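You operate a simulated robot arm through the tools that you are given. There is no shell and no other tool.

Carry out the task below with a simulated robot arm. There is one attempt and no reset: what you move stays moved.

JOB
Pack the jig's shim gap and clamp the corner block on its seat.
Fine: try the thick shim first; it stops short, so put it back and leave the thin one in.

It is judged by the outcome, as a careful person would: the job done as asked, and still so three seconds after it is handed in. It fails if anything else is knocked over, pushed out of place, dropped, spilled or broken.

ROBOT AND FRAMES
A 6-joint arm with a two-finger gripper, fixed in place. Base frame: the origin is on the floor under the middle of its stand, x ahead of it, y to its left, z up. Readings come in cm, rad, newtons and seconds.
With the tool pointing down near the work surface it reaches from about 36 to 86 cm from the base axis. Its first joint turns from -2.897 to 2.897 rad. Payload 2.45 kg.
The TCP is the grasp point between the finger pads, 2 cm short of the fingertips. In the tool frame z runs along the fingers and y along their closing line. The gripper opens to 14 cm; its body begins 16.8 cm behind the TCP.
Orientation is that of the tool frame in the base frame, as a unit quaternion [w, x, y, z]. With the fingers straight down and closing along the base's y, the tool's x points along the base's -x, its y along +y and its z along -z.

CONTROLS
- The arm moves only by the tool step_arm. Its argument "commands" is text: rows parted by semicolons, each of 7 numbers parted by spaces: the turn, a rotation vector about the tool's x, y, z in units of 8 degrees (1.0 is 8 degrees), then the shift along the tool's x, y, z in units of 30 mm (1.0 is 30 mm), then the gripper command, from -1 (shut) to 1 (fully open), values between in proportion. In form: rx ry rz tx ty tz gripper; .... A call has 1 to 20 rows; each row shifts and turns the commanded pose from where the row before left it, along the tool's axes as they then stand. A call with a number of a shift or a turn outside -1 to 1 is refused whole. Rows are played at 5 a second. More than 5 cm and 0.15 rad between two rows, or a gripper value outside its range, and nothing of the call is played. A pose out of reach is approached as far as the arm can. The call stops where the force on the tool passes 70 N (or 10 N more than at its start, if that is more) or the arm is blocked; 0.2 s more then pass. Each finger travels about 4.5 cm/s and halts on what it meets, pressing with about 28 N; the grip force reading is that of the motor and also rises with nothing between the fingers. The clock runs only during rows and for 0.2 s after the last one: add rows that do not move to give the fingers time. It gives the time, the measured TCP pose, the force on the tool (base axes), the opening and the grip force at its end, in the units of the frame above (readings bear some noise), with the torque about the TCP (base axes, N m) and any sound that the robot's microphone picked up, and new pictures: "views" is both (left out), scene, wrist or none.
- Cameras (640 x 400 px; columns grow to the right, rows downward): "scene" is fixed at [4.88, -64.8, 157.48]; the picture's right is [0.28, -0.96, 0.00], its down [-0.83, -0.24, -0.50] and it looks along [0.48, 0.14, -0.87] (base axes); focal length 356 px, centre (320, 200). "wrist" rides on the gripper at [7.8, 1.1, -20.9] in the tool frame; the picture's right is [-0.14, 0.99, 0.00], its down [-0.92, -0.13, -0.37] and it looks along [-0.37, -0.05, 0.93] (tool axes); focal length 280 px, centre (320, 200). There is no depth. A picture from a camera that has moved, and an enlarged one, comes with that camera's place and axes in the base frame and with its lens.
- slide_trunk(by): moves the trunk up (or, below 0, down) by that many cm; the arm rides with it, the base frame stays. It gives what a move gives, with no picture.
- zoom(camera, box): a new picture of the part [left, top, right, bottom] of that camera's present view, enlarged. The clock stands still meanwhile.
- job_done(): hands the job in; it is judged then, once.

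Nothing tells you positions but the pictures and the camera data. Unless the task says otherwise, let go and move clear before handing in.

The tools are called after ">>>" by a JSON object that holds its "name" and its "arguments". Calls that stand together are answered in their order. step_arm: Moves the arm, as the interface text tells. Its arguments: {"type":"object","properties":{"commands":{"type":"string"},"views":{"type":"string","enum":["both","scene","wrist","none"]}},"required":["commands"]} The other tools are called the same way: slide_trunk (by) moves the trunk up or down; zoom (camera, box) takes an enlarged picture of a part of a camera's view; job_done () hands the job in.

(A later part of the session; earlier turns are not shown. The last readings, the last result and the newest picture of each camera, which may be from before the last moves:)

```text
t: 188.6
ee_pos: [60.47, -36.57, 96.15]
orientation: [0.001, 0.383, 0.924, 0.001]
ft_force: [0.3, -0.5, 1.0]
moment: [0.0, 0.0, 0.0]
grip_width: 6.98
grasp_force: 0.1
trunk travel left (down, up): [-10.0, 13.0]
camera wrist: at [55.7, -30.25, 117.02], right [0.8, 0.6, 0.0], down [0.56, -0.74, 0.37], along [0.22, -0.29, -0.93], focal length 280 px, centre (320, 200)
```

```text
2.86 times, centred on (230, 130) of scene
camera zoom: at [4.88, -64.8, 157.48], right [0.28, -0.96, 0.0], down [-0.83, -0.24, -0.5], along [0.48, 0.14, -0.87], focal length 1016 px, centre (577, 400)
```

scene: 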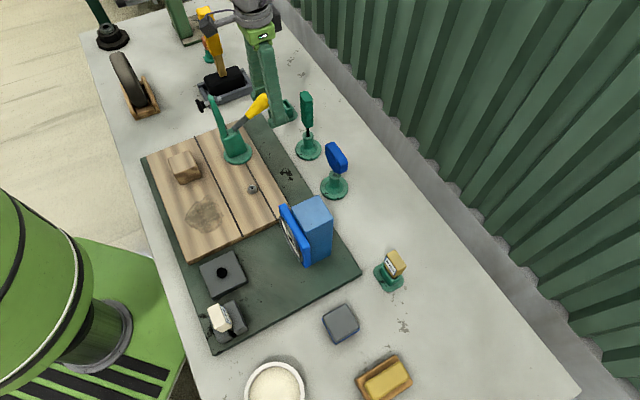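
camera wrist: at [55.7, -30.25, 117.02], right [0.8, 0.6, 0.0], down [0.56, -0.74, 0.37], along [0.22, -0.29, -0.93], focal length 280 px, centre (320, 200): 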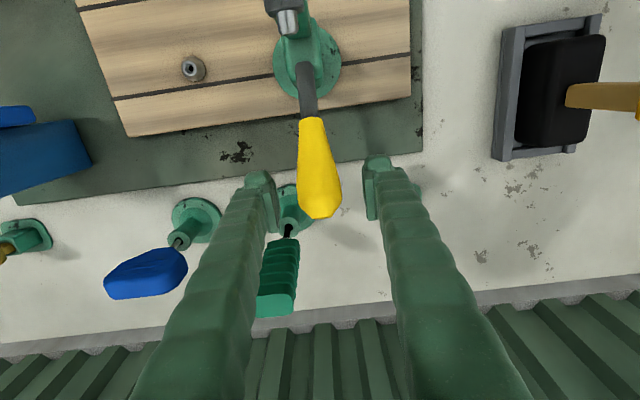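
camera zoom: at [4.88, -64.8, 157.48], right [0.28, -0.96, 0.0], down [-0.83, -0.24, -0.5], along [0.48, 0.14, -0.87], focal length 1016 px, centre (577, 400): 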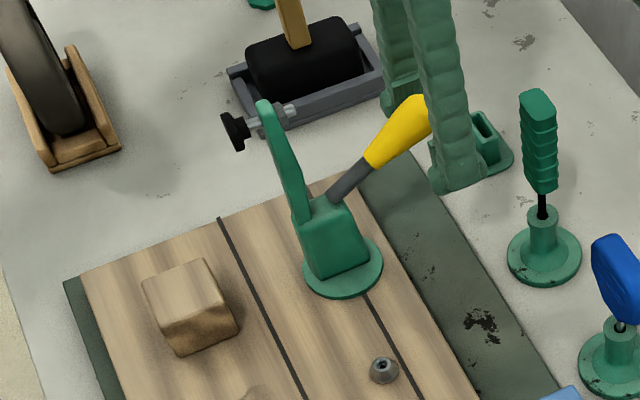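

The clamp is open again and the block undisturbed. I'll rise and go back to the viewing spot to read the dial with the clamp open.

>>> {"name": "step_arm", "arguments": {"commands": "0 0 0 0 0 -0.5 0; 0 0 0 0 0 -1 0; 0 0 0 0 0 -1 0; 0 0 0 0 0 -1 0; 0 0 0 0 0 -1 0; 0 0 0 0 0 -1 0; 0 0 0 0 0 -1 0; 0 0 0 0.93 -0.33 0 -1; 0 0 0 0.93 -0.33 0 -1; 0 0 0 0.93 -0.33 0 -1; 0 0 0 0.93 -0.33 0 -1; 0 0 0 0.93 -0.33 0 -1; 0 0 0 0.93 -0.33 0 -1; 0 0 0 0.93 -0.33 0 -1; 0 0 0 0.93 -0.33 0 -1; 0 0 0 0.93 -0.33 0.5 -1; 0 0 0 0.93 -0.33 0.9 -1; 0 0 0 0 0 0.9 -1; 0 0 0 0 0 0.9 -1; 0 0 0 0 0 0 -1", "views": "wrist"}}

>>> {"name": "zoom", "arguments": {"camera": "wrist", "box": [100, 250, 240, 390]}}

>>> {"name": "zoom", "arguments": {"camera": "wrist", "box": [360, 110, 460, 210]}}

```text
t: 192.8
ee_pos: [33.73, -23.71, 106.07]
orientation: [0.001, 0.383, 0.924, 0.001]
ft_force: [0.9, 0.6, 0.6]
moment: [-0.03, 0.01, -0.01]
grip_width: 0.01
grasp_force: 28.0
trunk travel left (down, up): [-10.0, 13.0]
camera wrist: at [28.9, -17.46, 126.97], right [0.8, 0.6, 0.0], down [0.56, -0.74, 0.37], along [0.22, -0.29, -0.93], focal length 280 px, centre (320, 200)
```

wrist: 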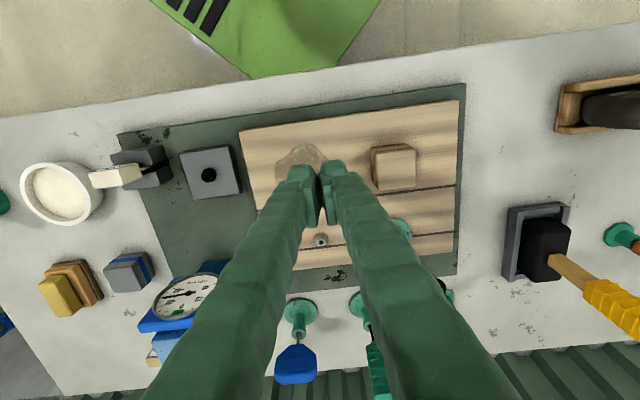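

```text
2.86 times, centred on (170, 320) of wrist
camera zoom: at [28.9, -17.46, 126.97], right [0.8, 0.6, 0.0], down [0.56, -0.74, 0.37], along [0.22, -0.29, -0.93], focal length 801 px, centre (749, -143)
```

zoom: 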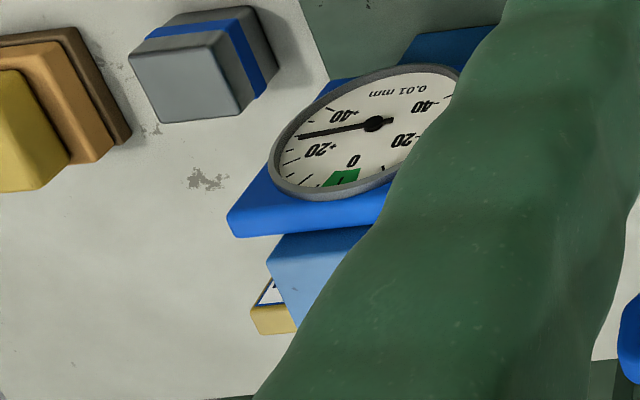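

```text
4.00 times, centred on (410, 160) of wrist
camera zoom: at [28.9, -17.46, 126.97], right [0.8, 0.6, 0.0], down [0.56, -0.74, 0.37], along [0.22, -0.29, -0.93], focal length 1122 px, centre (-40, 360)
```

zoom: 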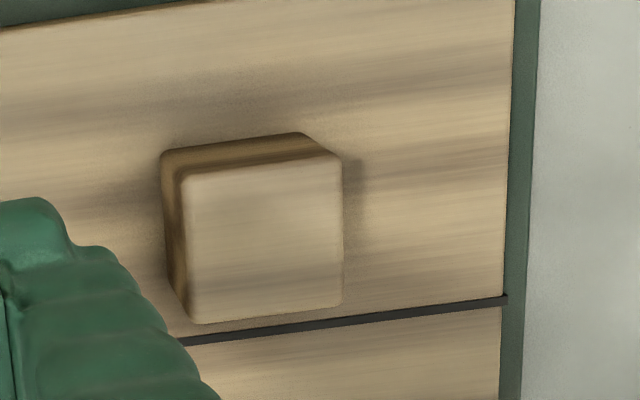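

With the clamp open the dial still reads +30, so it depends only on the block. I'll take the block with the hand in this orientation, shift it a few millimetres along the jig, and see how the dial reacts.

>>> {"name": "step_arm", "arguments": {"commands": "0 0 0 -0.37 0.84 -0.3 0.2; 0 0 0 -0.37 0.84 0 0.2; 0 0 0 -0.37 0.84 0 0.2; 0 0 0 -0.37 0.84 0.3 0.2; 0 0 0 0 0 0.8 0.2; 0 0 0 0 0 0.9 0.2; 0 0 0 0 0 0.9 0.2; 0 0 0 0 0 0 0.2", "views": "both"}}

>>> {"name": "zoom", "arguments": {"camera": "wrist", "box": [240, 100, 400, 260]}}

```text
t: 194.6
ee_pos: [44.02, -19.69, 98.32]
orientation: [0.002, 0.383, 0.924, 0.001]
ft_force: [0.1, -0.1, 0.3]
moment: [0.03, 0.0, -0.01]
grip_width: 8.43
grasp_force: 0.0
trunk travel left (down, up): [-10.0, 13.0]
camera wrist: at [39.21, -13.42, 119.16], right [0.8, 0.6, 0.0], down [0.56, -0.74, 0.37], along [0.22, -0.29, -0.93], focal length 280 px, centre (320, 200)
```

scene: 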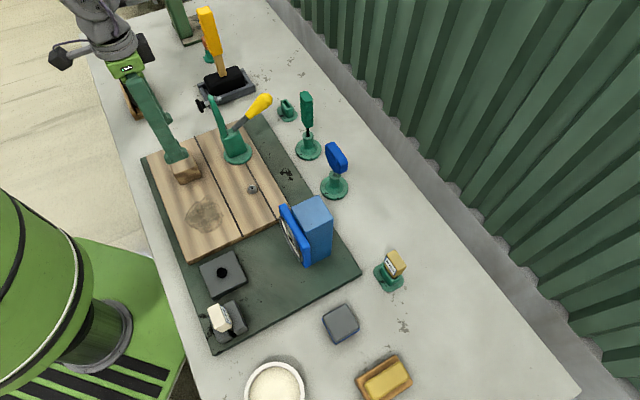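
wrist: 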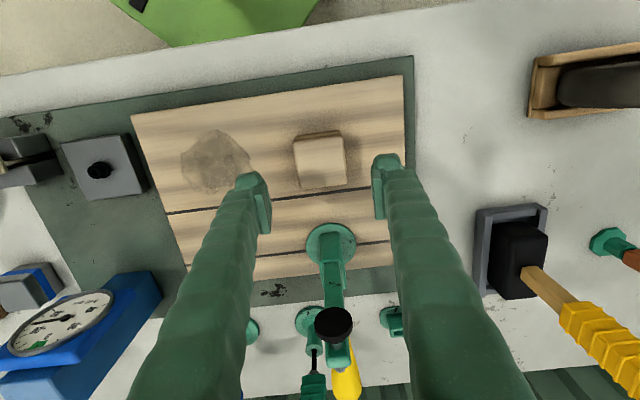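

```text
2.50 times, centred on (320, 180) of wrist
camera zoom: at [39.21, -13.42, 119.16], right [0.8, 0.6, 0.0], down [0.56, -0.74, 0.37], along [0.22, -0.29, -0.93], focal length 701 px, centre (320, 250)
```

zoom: 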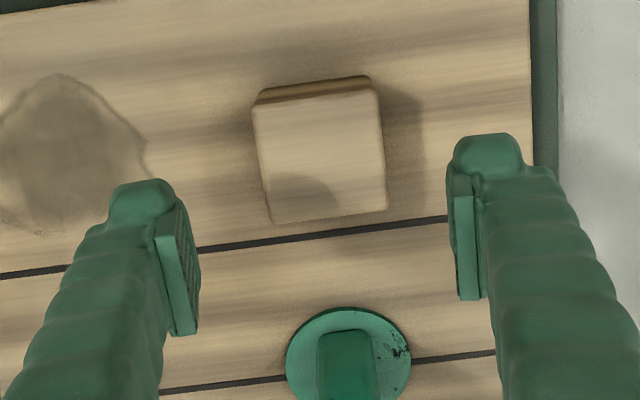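

From here the dial is visible at the left as well, so I can watch it directly above the block.

>>> {"name": "zoom", "arguments": {"camera": "wrist", "box": [0, 260, 140, 390]}}

>>> {"name": "step_arm", "arguments": {"commands": "0 0 0 0 0 0.9 0.2; 0 0 0 0 0 0.9 0.2; 0 0 0 0 0 0.9 0.2; 0 0 0 0 0 0.8 0.2; 0 0 0 0 0 0 0.2", "views": "wrist"}}

```text
3.08 times, centred on (70, 325) of wrist
camera zoom: at [39.21, -13.42, 119.16], right [0.8, 0.6, 0.0], down [0.56, -0.74, 0.37], along [0.22, -0.29, -0.93], focal length 863 px, centre (1089, -185)
```

zoom: 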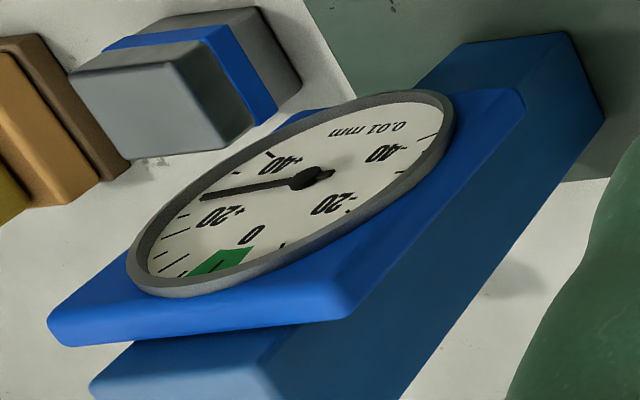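

```text
t: 195.8
ee_pos: [43.97, -19.68, 87.64]
orientation: [0.0, 0.383, 0.924, 0.001]
ft_force: [0.2, -0.5, 0.3]
moment: [0.0, -0.02, -0.01]
grip_width: 8.39
grasp_force: 0.0
trunk travel left (down, up): [-10.0, 13.0]
camera wrist: at [39.27, -13.36, 108.49], right [0.8, 0.6, 0.0], down [0.56, -0.74, 0.37], along [0.22, -0.29, -0.93], focal length 280 px, centre (320, 200)
```

wrist: 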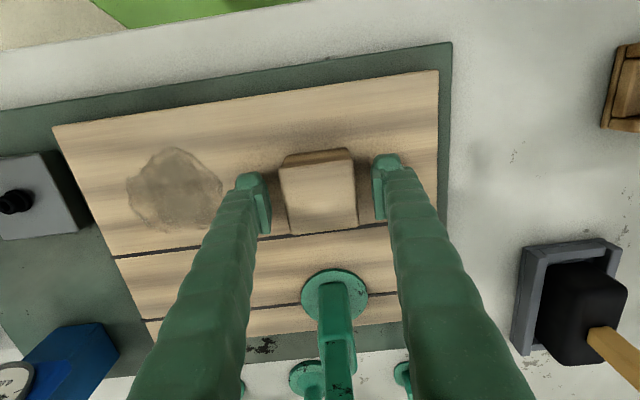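

>>> {"name": "step_arm", "arguments": {"commands": "0 0 0 0 0 0 0; 0 0 0 0 0 0 -0.2; 0 0 0 0 0 0 -1; 0 0 0 0 0 0 -1; 0 0 0 0 0 0 -1; 0 0 0 0 0 0 -1", "views": "none"}}

>>> {"name": "step_arm", "arguments": {"commands": "0 0 0 0 0.05 0 -1; 0 0 0 0 0.05 0 -1; 0 0 0 0 0 0 -1; 0 0 0 0 0 0 -0.2; 0 0 0 0 0 0 0; 0 0 0 0 0 0 0.2; 0 0 0 0 0 0 0.2; 0 0 0 0 0 -0.5 0.2; 0 0 0 0 0 -0.9 0.2; 0 0 0 0 0 -0.9 0.2; 0 0 0 0 0 -0.9 0.2; 0 0 0 0 0 -0.3 0.2; 0 0 0 0 0 0 0.2", "views": "wrist"}}

>>> {"name": "zoom", "arguments": {"camera": "wrist", "box": [0, 260, 140, 390]}}

>>> {"name": "zoom", "arguments": {"camera": "wrist", "box": [240, 100, 400, 260]}}

```text
t: 197.2
ee_pos: [43.99, -19.59, 87.56]
orientation: [0.001, 0.382, 0.924, 0.001]
ft_force: [0.0, 0.2, 0.0]
moment: [-0.01, -0.05, -0.01]
grip_width: 5.55
grasp_force: 28.4
trunk travel left (down, up): [-10.0, 13.0]
```

```text
t: 200.0
ee_pos: [44.18, -19.49, 98.29]
orientation: [0.002, 0.383, 0.924, 0.001]
ft_force: [0.9, -0.6, -0.2]
moment: [-0.01, 0.02, 0.01]
grip_width: 8.4
grasp_force: 0.0
trunk travel left (down, up): [-10.0, 13.0]
camera wrist: at [39.42, -13.22, 119.18], right [0.8, 0.6, 0.0], down [0.56, -0.74, 0.37], along [0.22, -0.29, -0.93], focal length 280 px, centre (320, 200)
```

wrist: 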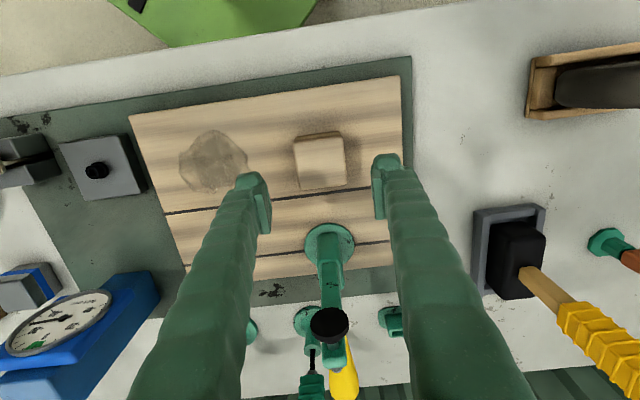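

```text
3.08 times, centred on (70, 325) of wrist
camera zoom: at [39.42, -13.22, 119.18], right [0.8, 0.6, 0.0], down [0.56, -0.74, 0.37], along [0.22, -0.29, -0.93], focal length 863 px, centre (1089, -185)
```

zoom: 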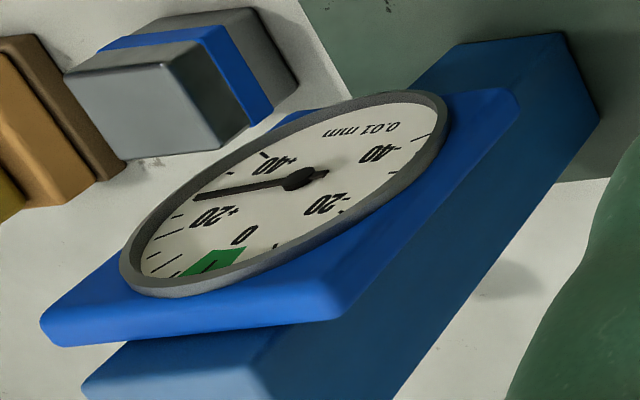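

```text
2.50 times, centred on (320, 180) of wrist
camera zoom: at [39.42, -13.22, 119.18], right [0.8, 0.6, 0.0], down [0.56, -0.74, 0.37], along [0.22, -0.29, -0.93], focal length 701 px, centre (320, 250)
```

zoom: 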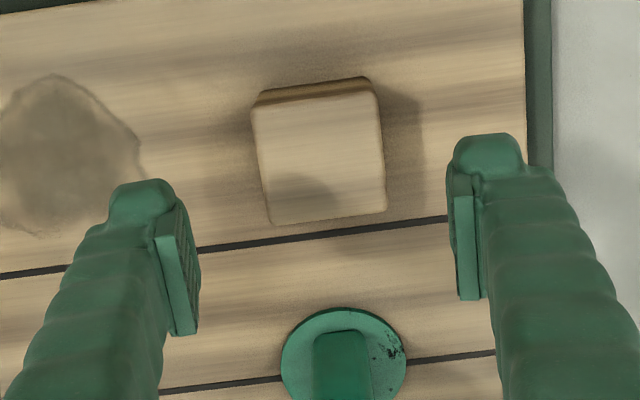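

Shifting the block 3 mm along the jig made no difference. To learn whether the block matters at all, I'll grip it and lift it clear, then read the dial.

>>> {"name": "step_arm", "arguments": {"commands": "0 0 0 0 0 0.9 0.2; 0 0 0 0 0 0.9 0.2; 0 0 0 0 0 0.9 0.2; 0 0 0 0 0 0.8 0.2; 0 0 0 0 0 0 0.2; 0 0 0 0 0 0 -0.2; 0 0 0 0 0 0 -1; 0 0 0 0 0 0 -1; 0 0 0 0 0 0 -1; 0 0 0 0 0 0 -1; 0 0 0 0 0 -0.3 -1; 0 0 0 0 0 -0.8 -1; 0 0 0 0 0 -0.9 -1; 0 0 0 0 0 -0.9 -1; 0 0 0 0 0 -0.7 -1; 0 0 0 0 0 0 -1", "views": "wrist"}}

>>> {"name": "zoom", "arguments": {"camera": "wrist", "box": [0, 260, 140, 390]}}

>>> {"name": "zoom", "arguments": {"camera": "wrist", "box": [240, 80, 400, 260]}}

```text
t: 203.4
ee_pos: [44.07, -19.53, 98.55]
orientation: [0.0, 0.383, 0.924, 0.001]
ft_force: [-0.7, -0.2, -0.6]
moment: [0.0, 0.02, 0.02]
grip_width: 5.51
grasp_force: 28.4
trunk travel left (down, up): [-10.0, 13.0]
camera wrist: at [39.41, -13.25, 119.45], right [0.8, 0.6, 0.0], down [0.56, -0.74, 0.37], along [0.22, -0.29, -0.93], focal length 280 px, centre (320, 200)
```

wrist: 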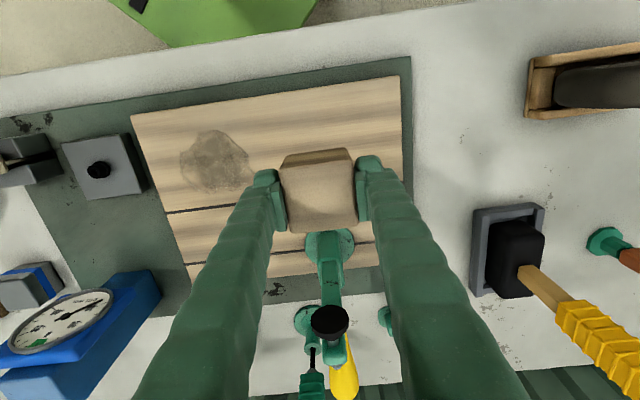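

```text
3.08 times, centred on (70, 325) of wrist
camera zoom: at [39.41, -13.25, 119.45], right [0.8, 0.6, 0.0], down [0.56, -0.74, 0.37], along [0.22, -0.29, -0.93], focal length 863 px, centre (1089, -185)
```

zoom: 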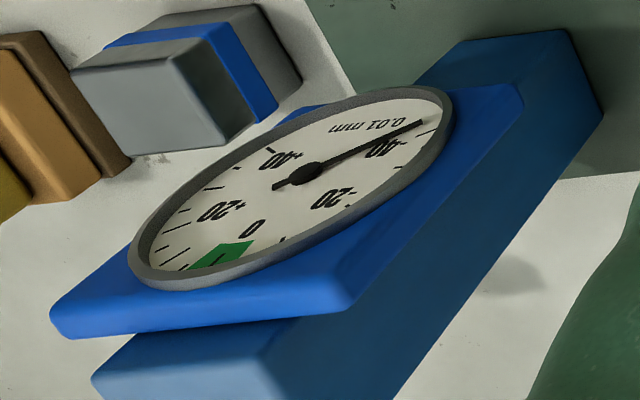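

```text
2.22 times, centred on (320, 170) of wrist
camera zoom: at [39.41, -13.25, 119.45], right [0.8, 0.6, 0.0], down [0.56, -0.74, 0.37], along [0.22, -0.29, -0.93], focal length 623 px, centre (320, 267)
```

zoom: 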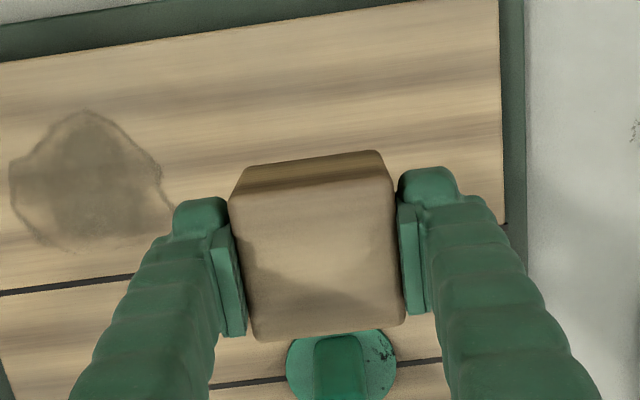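

Lifting the block drops the dial back to −43, so the dial does sense the block on its seat, though not its position along the jig. Next I'll set it back down at the original spot but 3 mm nearer the robot, across the jig, and read again.

>>> {"name": "step_arm", "arguments": {"commands": "0 0 0 0.1 -0.1 0 -1; 0 0 0 0 0 0.8 -1; 0 0 0 0 0 0.9 -1; 0 0 0 0 0 0.9 -1; 0 0 0 0 0 0.5 -1; 0 0 0 0 0 0.15 -1; 0 0 0 0 0 0 -1", "views": "none"}}

```text
t: 205.0
ee_pos: [43.86, -19.56, 88.79]
orientation: [0.001, 0.383, 0.924, 0.001]
ft_force: [-0.1, 0.5, -0.1]
moment: [-0.02, -0.01, 0.01]
grip_width: 5.54
grasp_force: 28.0
trunk travel left (down, up): [-10.0, 13.0]
```

>>> {"name": "step_arm", "arguments": {"commands": "0 0 0 0 0 0.2 -1; 0 0 0 0 0 0.1 -1; 0 0 0 0 0 0.07 -1; 0 0 0 0 0 0 -1", "views": "none"}}

>>> {"name": "step_arm", "arguments": {"commands": "0 0 0 0 0 0.04 -1; 0 0 0 0 0 0 -1; 0 0 0 0 0 0 -0.2; 0 0 0 0 0 0 0; 0 0 0 0 0 0 0.2; 0 0 0 0 0 0 0.2; 0 0 0 0 0 -0.5 0.2; 0 0 0 0 0 -0.9 0.2; 0 0 0 0 0 -0.9 0.2; 0 0 0 0 0 -0.9 0.2; 0 0 0 0 0 -0.4 0.2; 0 0 0 0 0 0 0.2", "views": "wrist"}}

>>> {"name": "zoom", "arguments": {"camera": "wrist", "box": [0, 260, 140, 390]}}

>>> {"name": "zoom", "arguments": {"camera": "wrist", "box": [240, 80, 400, 260]}}

```text
t: 206.0
ee_pos: [43.82, -19.63, 87.79]
orientation: [0.002, 0.383, 0.924, 0.0]
ft_force: [-2.2, -1.1, 17.6]
moment: [0.02, 0.3, -0.03]
grip_width: 5.52
grasp_force: 27.2
trunk travel left (down, up): [-10.0, 13.0]
```

```text
t: 208.6
ee_pos: [43.81, -19.73, 98.5]
orientation: [0.001, 0.382, 0.924, 0.0]
ft_force: [-0.7, 0.0, 0.6]
moment: [0.02, -0.05, 0.0]
grip_width: 8.43
grasp_force: 0.0
trunk travel left (down, up): [-10.0, 13.0]
camera wrist: at [39.05, -13.45, 119.24], right [0.8, 0.6, 0.0], down [0.56, -0.74, 0.37], along [0.22, -0.29, -0.93], focal length 280 px, centre (320, 200)
```

wrist: 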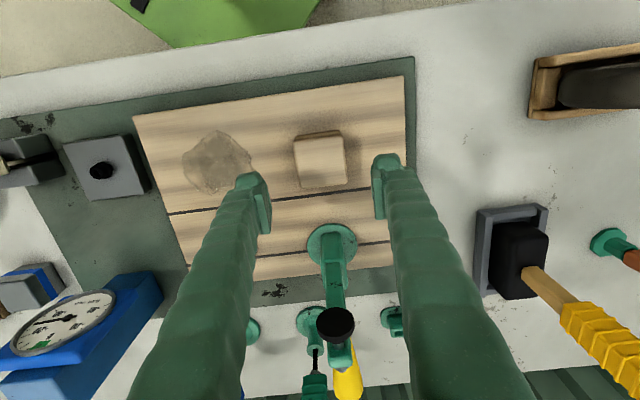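

```text
3.08 times, centred on (70, 325) of wrist
camera zoom: at [39.05, -13.45, 119.24], right [0.8, 0.6, 0.0], down [0.56, -0.74, 0.37], along [0.22, -0.29, -0.93], focal length 863 px, centre (1089, -185)
```

zoom: 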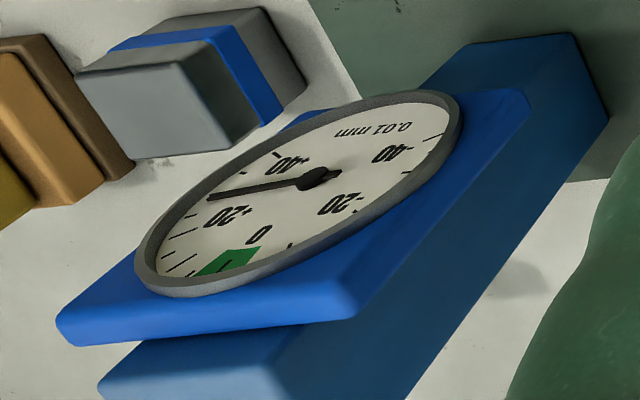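

```text
2.22 times, centred on (320, 170) of wrist
camera zoom: at [39.05, -13.45, 119.24], right [0.8, 0.6, 0.0], down [0.56, -0.74, 0.37], along [0.22, -0.29, -0.93], focal length 623 px, centre (320, 267)
```

zoom: 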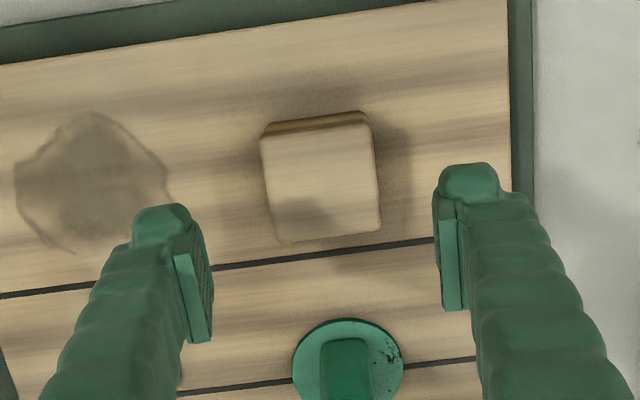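

The reading is unchanged by small shifts either way: it is simply +30 whenever the block rests here. I'll check whether the fixed camera can show the needle well enough to follow it while I move the block further.

>>> {"name": "zoom", "arguments": {"camera": "scene", "box": [280, 205, 316, 261]}}

>>> {"name": "step_arm", "arguments": {"commands": "0 0 0 0 0 0.9 0.2; 0 0 0 0 0 0.9 0.2; 0 0 0 0 0 0.9 0.2; 0 0 0 0 0 0.9 0.2; 0 0 0 0 0 0 0.2; 0 0 0 0 0 0 -0.2; 0 0 0 0 0 0 -1; 0 0 0 0 0 0 -1; 0 0 0 0 0 0 -1; 0 0 0 0 0 0 -1", "views": "scene"}}

>>> {"name": "zoom", "arguments": {"camera": "scene", "box": [280, 205, 316, 261]}}

```text
7.14 times, centred on (298, 233) of scene
camera zoom: at [4.88, -64.8, 157.48], right [0.28, -0.96, 0.0], down [-0.83, -0.24, -0.5], along [0.48, 0.14, -0.87], focal length 2541 px, centre (477, -36)
```

zoom: 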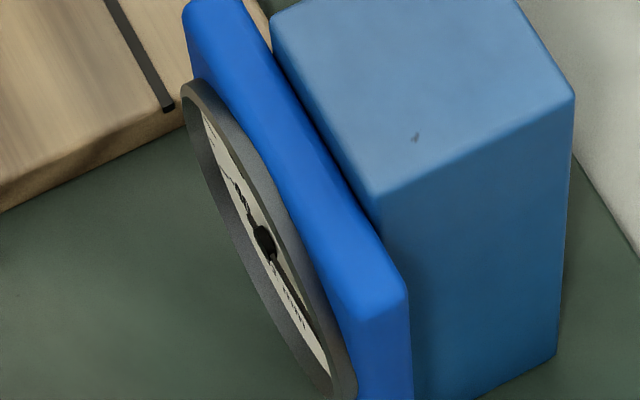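

```text
t: 210.8
ee_pos: [43.84, -19.55, 87.44]
orientation: [0.001, 0.382, 0.924, 0.0]
ft_force: [-0.3, 0.8, 0.0]
moment: [0.0, -0.04, 0.0]
grip_width: 5.6
grasp_force: 27.8
trunk travel left (down, up): [-10.0, 13.0]
```

scene: 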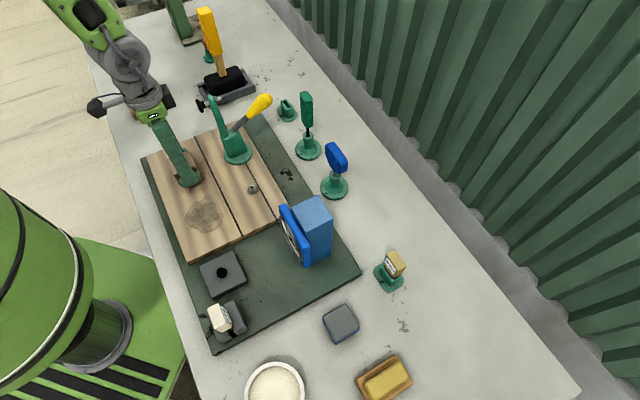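

```text
7.14 times, centred on (298, 233) of scene
camera zoom: at [4.88, -64.8, 157.48], right [0.28, -0.96, 0.0], down [-0.83, -0.24, -0.5], along [0.48, 0.14, -0.87], focal length 2541 px, centre (477, -36)
```

zoom: 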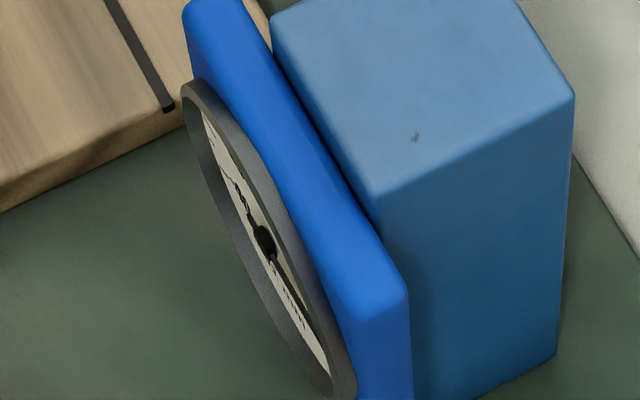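

The needle's general direction is readable from the fixed camera. Holding the block lightly on the plank, I'll slide it in larger steps along the jig and watch.

>>> {"name": "step_arm", "arguments": {"commands": "0 0 0 0 0.08 0 -1; 0 0 0 0 0.08 0 -1; 0 0 0 0 0.08 0 -1; 0 0 0 0 0 0 -1", "views": "none"}}

>>> {"name": "zoom", "arguments": {"camera": "scene", "box": [280, 205, 316, 261]}}

>>> {"name": "step_arm", "arguments": {"commands": "0 0 0 0 0.08 0 -1; 0 0 0 0 0.08 0 -1; 0 0 0 0 0.08 0 -1; 0 0 0 0 0 0 -1", "views": "none"}}

>>> {"name": "zoom", "arguments": {"camera": "scene", "box": [280, 205, 316, 261]}}

```text
t: 211.8
ee_pos: [44.46, -19.09, 87.55]
orientation: [0.0, 0.382, 0.924, 0.001]
ft_force: [-1.5, 0.2, 0.1]
moment: [-0.01, 0.02, 0.0]
grip_width: 5.57
grasp_force: 28.8
trunk travel left (down, up): [-10.0, 13.0]
```

```text
7.14 times, centred on (298, 233) of scene
camera zoom: at [4.88, -64.8, 157.48], right [0.28, -0.96, 0.0], down [-0.83, -0.24, -0.5], along [0.48, 0.14, -0.87], focal length 2541 px, centre (477, -36)
```

zoom: 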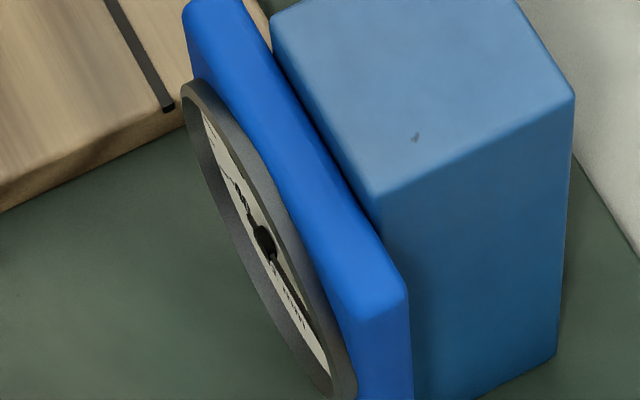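

```text
t: 212.8
ee_pos: [44.88, -18.58, 87.53]
orientation: [0.0, 0.382, 0.924, 0.0]
ft_force: [0.0, -0.2, 0.1]
moment: [-0.01, -0.02, -0.01]
grip_width: 5.56
grasp_force: 27.8
trunk travel left (down, up): [-10.0, 13.0]
```

```text
7.14 times, centred on (298, 233) of scene
camera zoom: at [4.88, -64.8, 157.48], right [0.28, -0.96, 0.0], down [-0.83, -0.24, -0.5], along [0.48, 0.14, -0.87], focal length 2541 px, centre (477, -36)
```

zoom: 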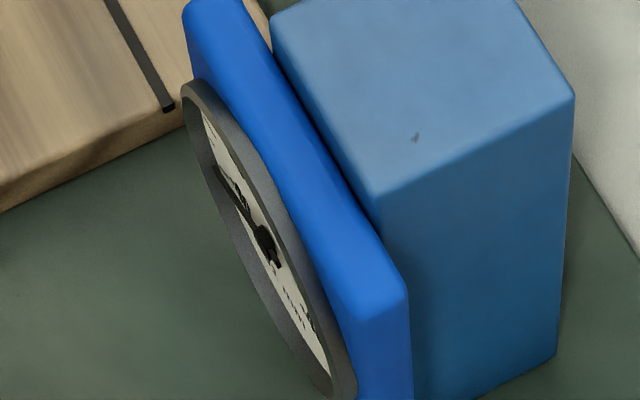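

The needle flipped back to −43 about 1.2 cm along, so the seat is a defined zone and my original spot was well inside it. The +30 may instead mean the clamp wasn't truly locked, since it reopened very easily. I'll slide the block back to the middle and then close the clamp more firmly.

>>> {"name": "step_arm", "arguments": {"commands": "0 0 0 0 -0.08 0 -1; 0 0 0 0 -0.08 0 -1; 0 0 0 0 -0.08 0 -1; 0 0 0 0 -0.08 0 -1; 0 0 0 0 -0.08 0 -1; 0 0 0 0 -0.08 0 -1; 0 0 0 0 0 0 -1", "views": "none"}}

>>> {"name": "zoom", "arguments": {"camera": "scene", "box": [280, 205, 316, 261]}}

```text
t: 214.4
ee_pos: [43.81, -19.59, 87.64]
orientation: [0.002, 0.383, 0.924, 0.0]
ft_force: [0.4, 0.2, 0.1]
moment: [-0.01, 0.03, 0.0]
grip_width: 5.57
grasp_force: 27.9
trunk travel left (down, up): [-10.0, 13.0]
```

```text
7.14 times, centred on (298, 233) of scene
camera zoom: at [4.88, -64.8, 157.48], right [0.28, -0.96, 0.0], down [-0.83, -0.24, -0.5], along [0.48, 0.14, -0.87], focal length 2541 px, centre (477, -36)
```

zoom: 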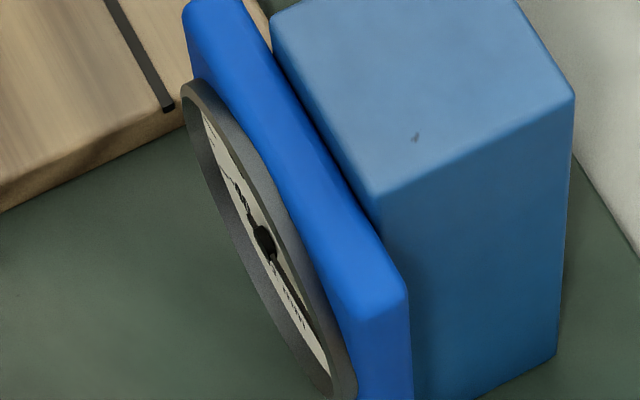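

>>> {"name": "step_arm", "arguments": {"commands": "0 0 0 0 -0.1 0 -1; 0 0 0 0 -0.1 0 -1; 0 0 0 0 -0.1 0 -1; 0 0 0 0 0 0 -1", "views": "none"}}

>>> {"name": "zoom", "arguments": {"camera": "scene", "box": [280, 205, 316, 261]}}

>>> {"name": "step_arm", "arguments": {"commands": "0 0 0 0 -0.1 0 -1; 0 0 0 0 -0.1 0 -1; 0 0 0 0 0 0 -1", "views": "none"}}

>>> {"name": "zoom", "arguments": {"camera": "scene", "box": [280, 205, 316, 261]}}

```text
t: 215.4
ee_pos: [43.27, -20.22, 87.45]
orientation: [0.001, 0.382, 0.924, 0.0]
ft_force: [-0.8, 0.3, 0.3]
moment: [0.0, -0.02, -0.03]
grip_width: 5.55
grasp_force: 28.5
trunk travel left (down, up): [-10.0, 13.0]
```

```text
7.14 times, centred on (298, 233) of scene
camera zoom: at [4.88, -64.8, 157.48], right [0.28, -0.96, 0.0], down [-0.83, -0.24, -0.5], along [0.48, 0.14, -0.87], focal length 2541 px, centre (477, -36)
```

zoom: 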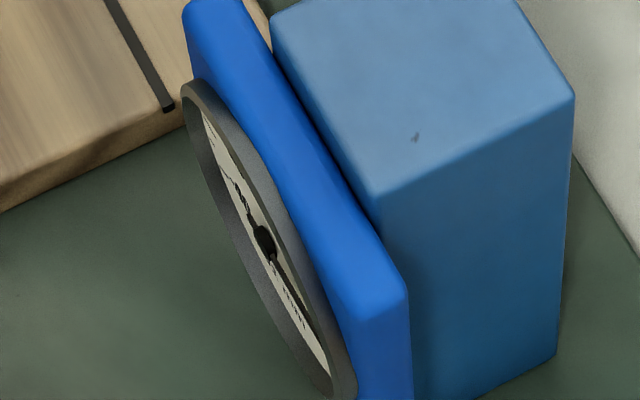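

```text
t: 216.2
ee_pos: [42.79, -20.6, 87.47]
orientation: [0.001, 0.383, 0.924, 0.002]
ft_force: [1.6, 0.3, -1.4]
moment: [-0.02, 0.01, -0.01]
grip_width: 5.57
grasp_force: 27.9
trunk travel left (down, up): [-10.0, 13.0]
```

```text
7.14 times, centred on (298, 233) of scene
camera zoom: at [4.88, -64.8, 157.48], right [0.28, -0.96, 0.0], down [-0.83, -0.24, -0.5], along [0.48, 0.14, -0.87], focal length 2541 px, centre (477, -36)
```

zoom: 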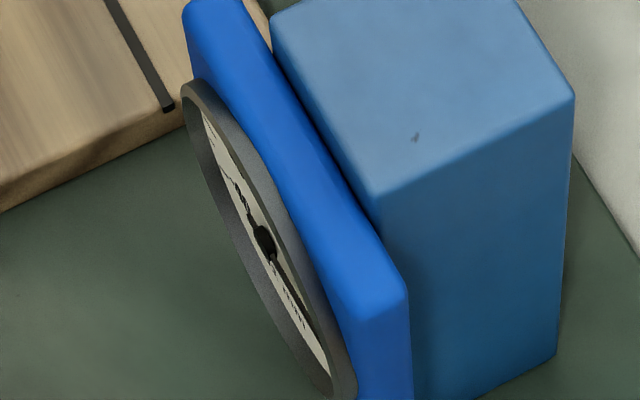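

Still on the seat at 1.4 cm the other way; I'll find that edge too, so I can centre the block properly.

>>> {"name": "step_arm", "arguments": {"commands": "0 0 0 0 -0.1 0 -1; 0 0 0 0 -0.1 0 -1; 0 0 0 0 0 0 -1", "views": "none"}}

>>> {"name": "zoom", "arguments": {"camera": "scene", "box": [280, 205, 316, 261]}}

>>> {"name": "step_arm", "arguments": {"commands": "0 0 0 0 -0.1 0 -1; 0 0 0 0 -0.1 0 -1; 0 0 0 0 0 0 -1", "views": "none"}}

>>> {"name": "zoom", "arguments": {"camera": "scene", "box": [280, 205, 316, 261]}}

```text
t: 217.0
ee_pos: [42.32, -21.06, 87.59]
orientation: [0.001, 0.382, 0.924, 0.001]
ft_force: [0.0, -0.3, 0.9]
moment: [0.01, -0.02, 0.01]
grip_width: 5.56
grasp_force: 28.0
trunk travel left (down, up): [-10.0, 13.0]
```

```text
7.14 times, centred on (298, 233) of scene
camera zoom: at [4.88, -64.8, 157.48], right [0.28, -0.96, 0.0], down [-0.83, -0.24, -0.5], along [0.48, 0.14, -0.87], focal length 2541 px, centre (477, -36)
```

zoom: 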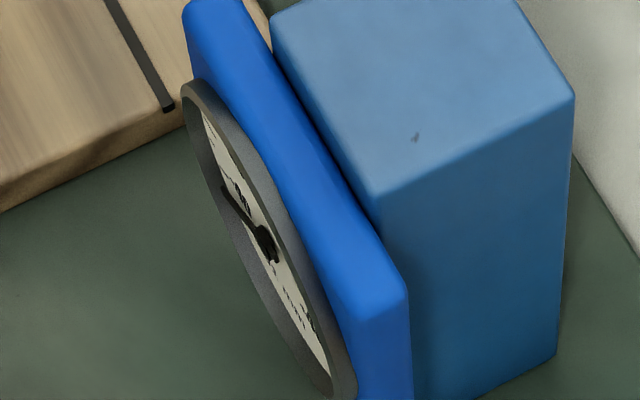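

```text
t: 217.8
ee_pos: [42.0, -21.37, 87.68]
orientation: [0.002, 0.383, 0.924, 0.001]
ft_force: [0.5, 0.1, -0.7]
moment: [-0.02, 0.03, -0.01]
grip_width: 5.57
grasp_force: 28.2
trunk travel left (down, up): [-10.0, 13.0]
```

```text
7.14 times, centred on (298, 233) of scene
camera zoom: at [4.88, -64.8, 157.48], right [0.28, -0.96, 0.0], down [-0.83, -0.24, -0.5], along [0.48, 0.14, -0.87], focal length 2541 px, centre (477, -36)
```

zoom: 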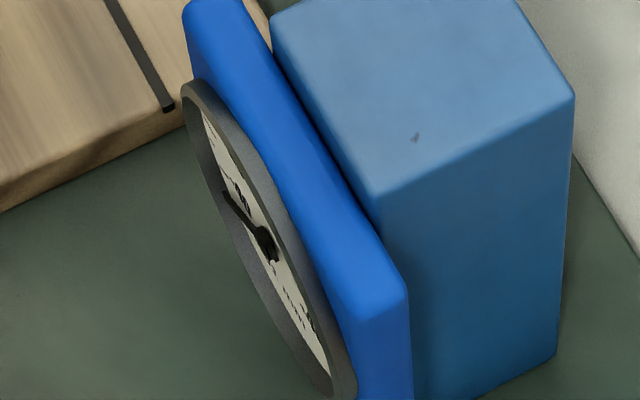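

Seat limits along the jig: about 15.35 to 18.3, so its middle is near 16.8. I'll go to the middle and find the limits across the jig the same way.

>>> {"name": "step_arm", "arguments": {"commands": "0 0 0 0 0.15 0 -1; 0 0 0 0 0.15 0 -1; 0 0 0 0 0.15 0 -1; 0 0 0 0 0.15 0 -1; 0 0 0 0 0.13 0 -1; 0 0 0 0 0 0 -1", "views": "none"}}

>>> {"name": "step_arm", "arguments": {"commands": "0 0 0 -0.1 0 0 -1; 0 0 0 -0.1 0 0 -1; 0 0 0 -0.1 0 0 -1; 0 0 0 0 0 0 -1", "views": "none"}}

>>> {"name": "zoom", "arguments": {"camera": "scene", "box": [280, 205, 316, 261]}}

>>> {"name": "step_arm", "arguments": {"commands": "0 0 0 -0.1 0 0 -1; 0 0 0 -0.1 0 0 -1; 0 0 0 0 0 0 -1", "views": "none"}}

>>> {"name": "zoom", "arguments": {"camera": "scene", "box": [280, 205, 316, 261]}}

```text
t: 219.2
ee_pos: [43.35, -19.92, 87.66]
orientation: [0.0, 0.383, 0.924, 0.0]
ft_force: [0.3, -0.6, -0.3]
moment: [0.01, 0.0, 0.02]
grip_width: 5.57
grasp_force: 28.1
trunk travel left (down, up): [-10.0, 13.0]
```

```text
t: 220.2
ee_pos: [44.13, -20.61, 87.53]
orientation: [0.001, 0.383, 0.924, 0.0]
ft_force: [0.6, 0.7, 0.3]
moment: [0.0, -0.01, 0.01]
grip_width: 5.56
grasp_force: 28.1
trunk travel left (down, up): [-10.0, 13.0]
```

```text
7.14 times, centred on (298, 233) of scene
camera zoom: at [4.88, -64.8, 157.48], right [0.28, -0.96, 0.0], down [-0.83, -0.24, -0.5], along [0.48, 0.14, -0.87], focal length 2541 px, centre (477, -36)
```

zoom: 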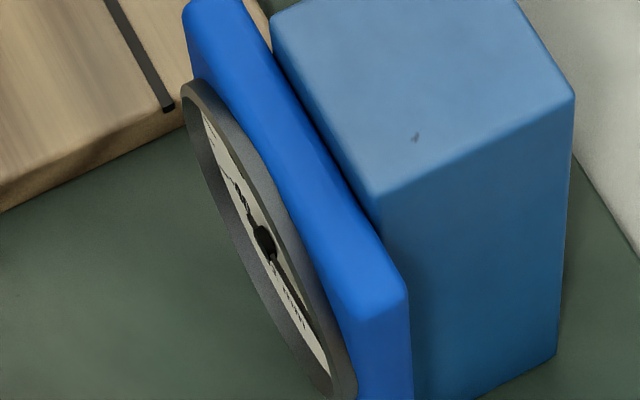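

```text
t: 221.0
ee_pos: [44.51, -21.11, 87.67]
orientation: [0.002, 0.382, 0.924, 0.0]
ft_force: [-1.0, -0.2, 0.4]
moment: [-0.03, 0.0, 0.01]
grip_width: 5.57
grasp_force: 27.6
trunk travel left (down, up): [-10.0, 13.0]
```

```text
7.14 times, centred on (298, 233) of scene
camera zoom: at [4.88, -64.8, 157.48], right [0.28, -0.96, 0.0], down [-0.83, -0.24, -0.5], along [0.48, 0.14, -0.87], focal length 2541 px, centre (477, -36)
```

zoom: 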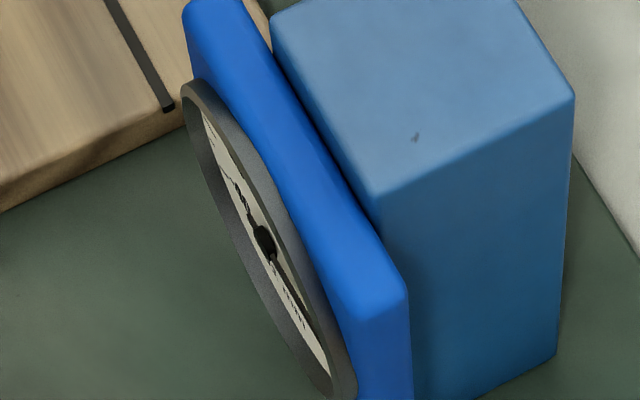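

Still on the seat 1.5 cm toward the clamp; I'd rather not crowd the clamp arm, so I'll look for the limit on the other side.

>>> {"name": "step_arm", "arguments": {"commands": "0 0 0 0.15 0 0 -1; 0 0 0 0.15 0 0 -1; 0 0 0 0.15 0 0 -1; 0 0 0 0.15 0 0 -1; 0 0 0 0.1 0 0 -1; 0 0 0 0.1 0 0 -1; 0 0 0 0 0 0 -1", "views": "none"}}

>>> {"name": "zoom", "arguments": {"camera": "scene", "box": [280, 205, 316, 261]}}

>>> {"name": "step_arm", "arguments": {"commands": "0 0 0 0.1 0 0 -1; 0 0 0 0.1 0 0 -1; 0 0 0 0 0 0 -1", "views": "none"}}

>>> {"name": "zoom", "arguments": {"camera": "scene", "box": [280, 205, 316, 261]}}

```text
t: 222.6
ee_pos: [42.94, -19.38, 87.58]
orientation: [0.001, 0.383, 0.924, 0.001]
ft_force: [-0.3, 0.3, 0.8]
moment: [0.03, -0.04, -0.02]
grip_width: 5.59
grasp_force: 28.4
trunk travel left (down, up): [-10.0, 13.0]
```

```text
7.14 times, centred on (298, 233) of scene
camera zoom: at [4.88, -64.8, 157.48], right [0.28, -0.96, 0.0], down [-0.83, -0.24, -0.5], along [0.48, 0.14, -0.87], focal length 2541 px, centre (477, -36)
```

zoom: 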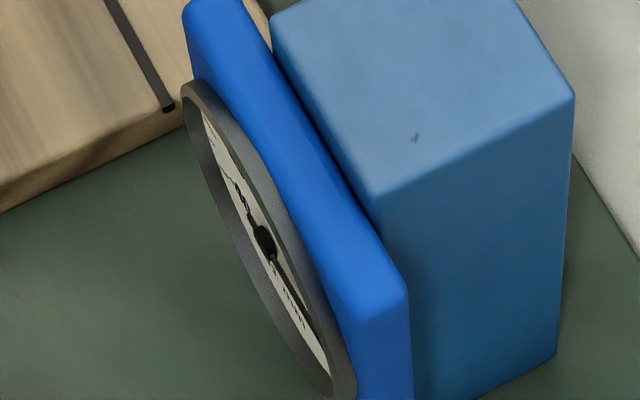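

```text
t: 223.4
ee_pos: [42.46, -18.8, 87.62]
orientation: [0.002, 0.382, 0.924, 0.0]
ft_force: [0.7, -0.1, 0.7]
moment: [0.02, -0.05, 0.01]
grip_width: 5.57
grasp_force: 27.7
trunk travel left (down, up): [-10.0, 13.0]
```

```text
7.14 times, centred on (298, 233) of scene
camera zoom: at [4.88, -64.8, 157.48], right [0.28, -0.96, 0.0], down [-0.83, -0.24, -0.5], along [0.48, 0.14, -0.87], focal length 2541 px, centre (477, -36)
```

zoom: 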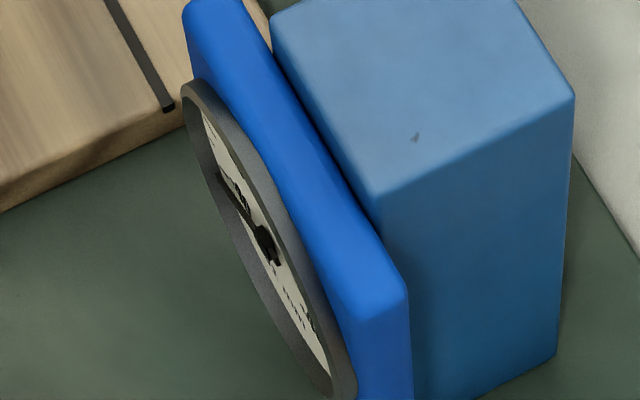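

The seat's limits across the jig start at about 43.7, so its centre is near (16.8, 45.15) in jig axes, only ~4 mm from where I first put the block. I'll set the block there and let go.

>>> {"name": "step_arm", "arguments": {"commands": "0 0 0 -0.15 0 0 -1; 0 0 0 -0.15 0.02 0 -1; 0 0 0 -0.15 0 0 -1; 0 0 0 -0.15 0 0 -1; 0 0 0 0 0 0 -1", "views": "none"}}

>>> {"name": "zoom", "arguments": {"camera": "scene", "box": [280, 205, 316, 261]}}

```text
t: 224.6
ee_pos: [43.7, -20.12, 87.66]
orientation: [0.0, 0.382, 0.924, 0.0]
ft_force: [0.6, -0.3, -0.1]
moment: [-0.01, 0.02, 0.02]
grip_width: 5.58
grasp_force: 27.6
trunk travel left (down, up): [-10.0, 13.0]
```

```text
7.14 times, centred on (298, 233) of scene
camera zoom: at [4.88, -64.8, 157.48], right [0.28, -0.96, 0.0], down [-0.83, -0.24, -0.5], along [0.48, 0.14, -0.87], focal length 2541 px, centre (477, -36)
```

zoom: 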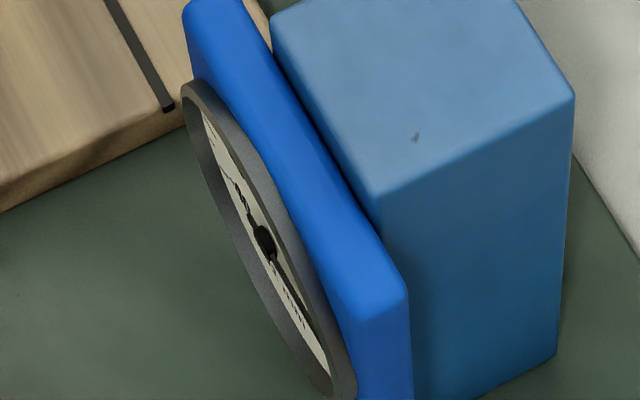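

>>> {"name": "step_arm", "arguments": {"commands": "0 0 0 0 0 0 -0.2; 0 0 0 0 0 0 0; 0 0 0 0 0 0 0.2; 0 0 0 0 0 0 0.2; 0 0 0 0 0 -0.4 0.2; 0 0 0 0 0 -1 0.2; 0 0 0 0 0 -1 0.2; 0 0 0 0 0 -1 0.2; 0 0 0 0 0 -1 0.2; 0 0 0 0 0 -1 0.2; 0 0 0 0 0 -1 0.2; 0 0 0 0 0 -1 0.2; 0 0 0 0 0 -1 0.2; 0 0 0 0 0 -0.6 -0.5; 0 0 0 0 0 0 -1; 0 0 0 0 0 0 -1; 0 0 0 0 0 0 -1", "views": "wrist"}}

>>> {"name": "zoom", "arguments": {"camera": "wrist", "box": [240, 80, 400, 340]}}

>>> {"name": "step_arm", "arguments": {"commands": "0 0 0 -1 0.05 0 -1; 0 0 0 -1 0.05 0 -1; 0 0 0 -1 0.05 0 -1; 0 0 0 -1 0.05 0 -1; 0 0 0 -1 0.05 0 -1; 0 0 0 -1 0.05 0 -1; 0 0 0 -1 0.05 0 -1; 0 0 0 -1 0.05 0 -1; 0 0 0 -1 0.05 0 -1; 0 0 0 -1 0.05 0 -1; 0 0 0 0 0 0 -1", "views": "both"}}

```text
t: 228.2
ee_pos: [43.73, -19.99, 114.51]
orientation: [0.001, 0.383, 0.924, 0.0]
ft_force: [0.0, -0.6, -0.6]
moment: [0.0, 0.02, -0.03]
grip_width: 0.0
grasp_force: 3.2
trunk travel left (down, up): [-10.0, 13.0]
camera wrist: at [38.92, -13.8, 135.4], right [0.8, 0.6, 0.0], down [0.56, -0.74, 0.37], along [0.22, -0.29, -0.93], focal length 280 px, centre (320, 200)
```

wrist: 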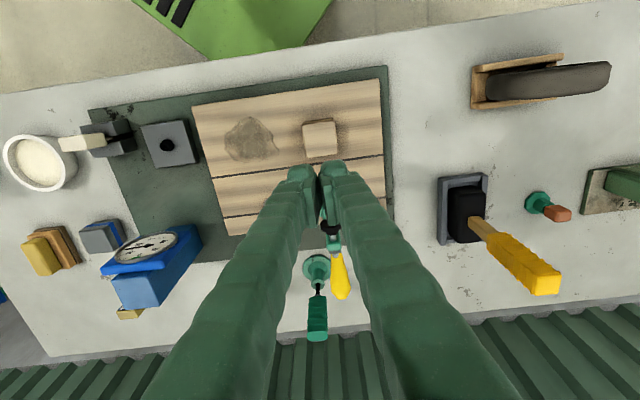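

```text
1.54 times, centred on (320, 210) of wrist
camera zoom: at [38.92, -13.8, 135.4], right [0.8, 0.6, 0.0], down [0.56, -0.74, 0.37], along [0.22, -0.29, -0.93], focal length 431 px, centre (320, 185)
```

zoom: 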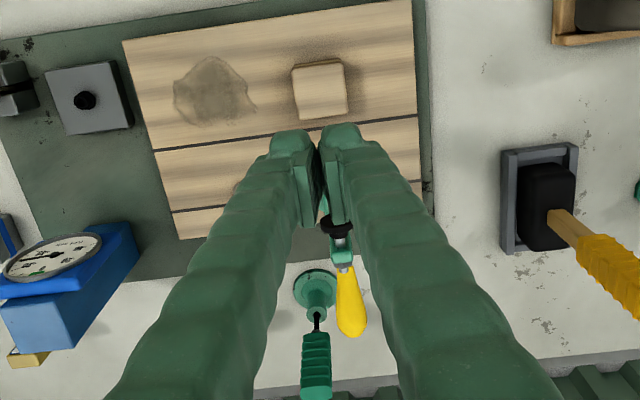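

```text
t: 230.6
ee_pos: [65.9, -40.46, 114.6]
orientation: [0.001, 0.383, 0.924, 0.001]
ft_force: [-0.9, 0.3, 0.1]
moment: [0.05, 0.02, -0.02]
grip_width: 0.0
grasp_force: 27.9
trunk travel left (down, up): [-10.0, 13.0]
camera wrist: at [61.12, -34.2, 135.5], right [0.8, 0.6, 0.0], down [0.56, -0.74, 0.37], along [0.22, -0.29, -0.93], focal length 280 px, centre (320, 200)
```

scene: 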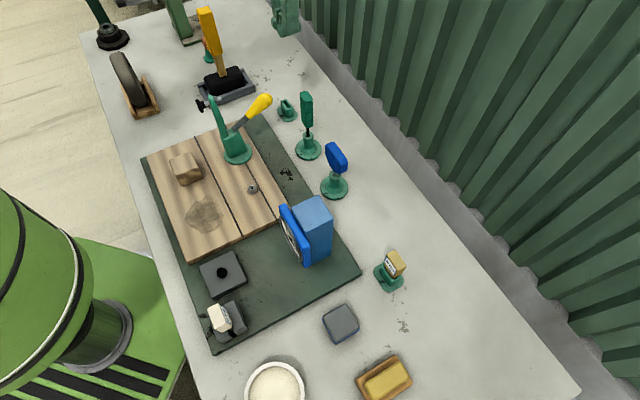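
wrist: 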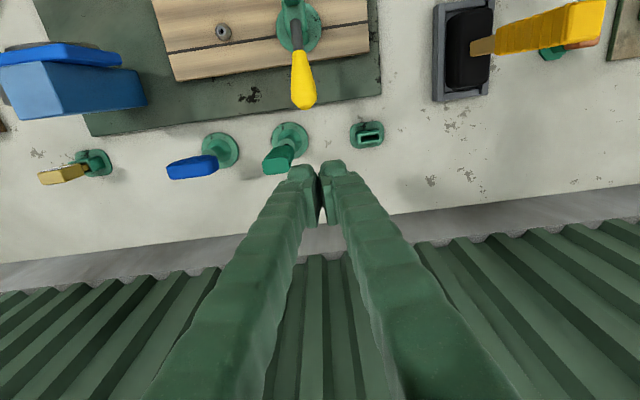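

Same stance as the first time. Descending behind the handle and pushing it closed as before.

>>> {"name": "step_arm", "arguments": {"commands": "0 0 0 0 0 0.9 -1; 0 0 0 0 0 0.9 -1; 0 0 0 0 0 0.9 -1; 0 0 0 0 0 0.9 -1; 0 0 0 0 0 0.9 -1; 0 0 0 0 0 0.9 -1; 0 0 0 0.4 0 0 -1; 0 0 0 0.4 -0.1 0 -1; 0 0 0 0.3 -0.1 0 -1; 0 0 0 0.15 -0.05 0 -1; 0 0 0 0.1 0 0 -1; 0 0 0 0.1 0 0 -1; 0 0 0 0.15 0 0 -1; 0 0 0 0.15 0 0 -1; 0 0 0 0.15 0 0 -1; 0 0 0 0.15 0 0 -1; 0 0 0 0.15 0 0 -1; 0 0 0 0.15 0 -0.05 -1; 0 0 0 0.15 0 -0.05 -1; 0 0 0 0 0 0 -1", "views": "both"}}

>>> {"name": "zoom", "arguments": {"camera": "scene", "box": [150, 40, 290, 200]}}

```text
t: 234.8
ee_pos: [60.2, -35.55, 98.68]
orientation: [0.0, 0.382, 0.924, 0.001]
ft_force: [1.6, -1.1, 0.0]
moment: [0.04, 0.0, 0.01]
grip_width: 0.02
grasp_force: 28.4
trunk travel left (down, up): [-10.0, 13.0]
camera wrist: at [55.38, -29.19, 119.63], right [0.8, 0.6, 0.0], down [0.56, -0.74, 0.37], along [0.22, -0.29, -0.93], focal length 280 px, centre (320, 200)
```

scene: 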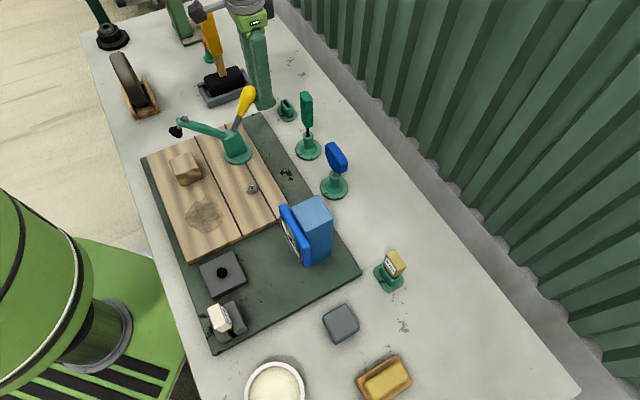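
wrist: 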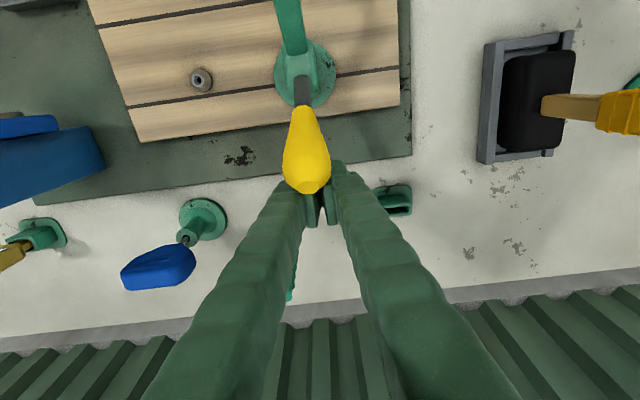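

```text
2.50 times, centred on (220, 120) of scene
camera zoom: at [4.88, -64.8, 157.48], right [0.28, -0.96, 0.0], down [-0.83, -0.24, -0.5], along [0.48, 0.14, -0.87], focal length 889 px, centre (570, 400)
```

zoom: 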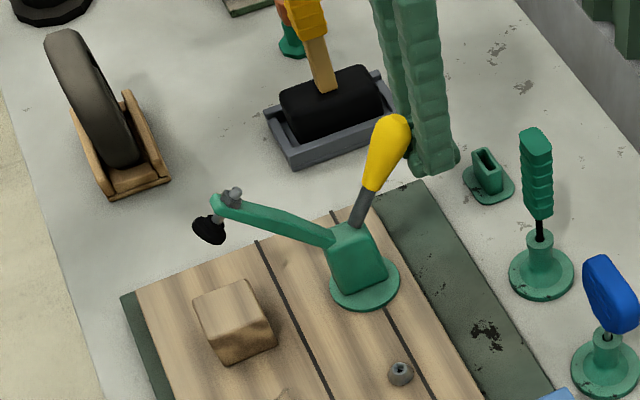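

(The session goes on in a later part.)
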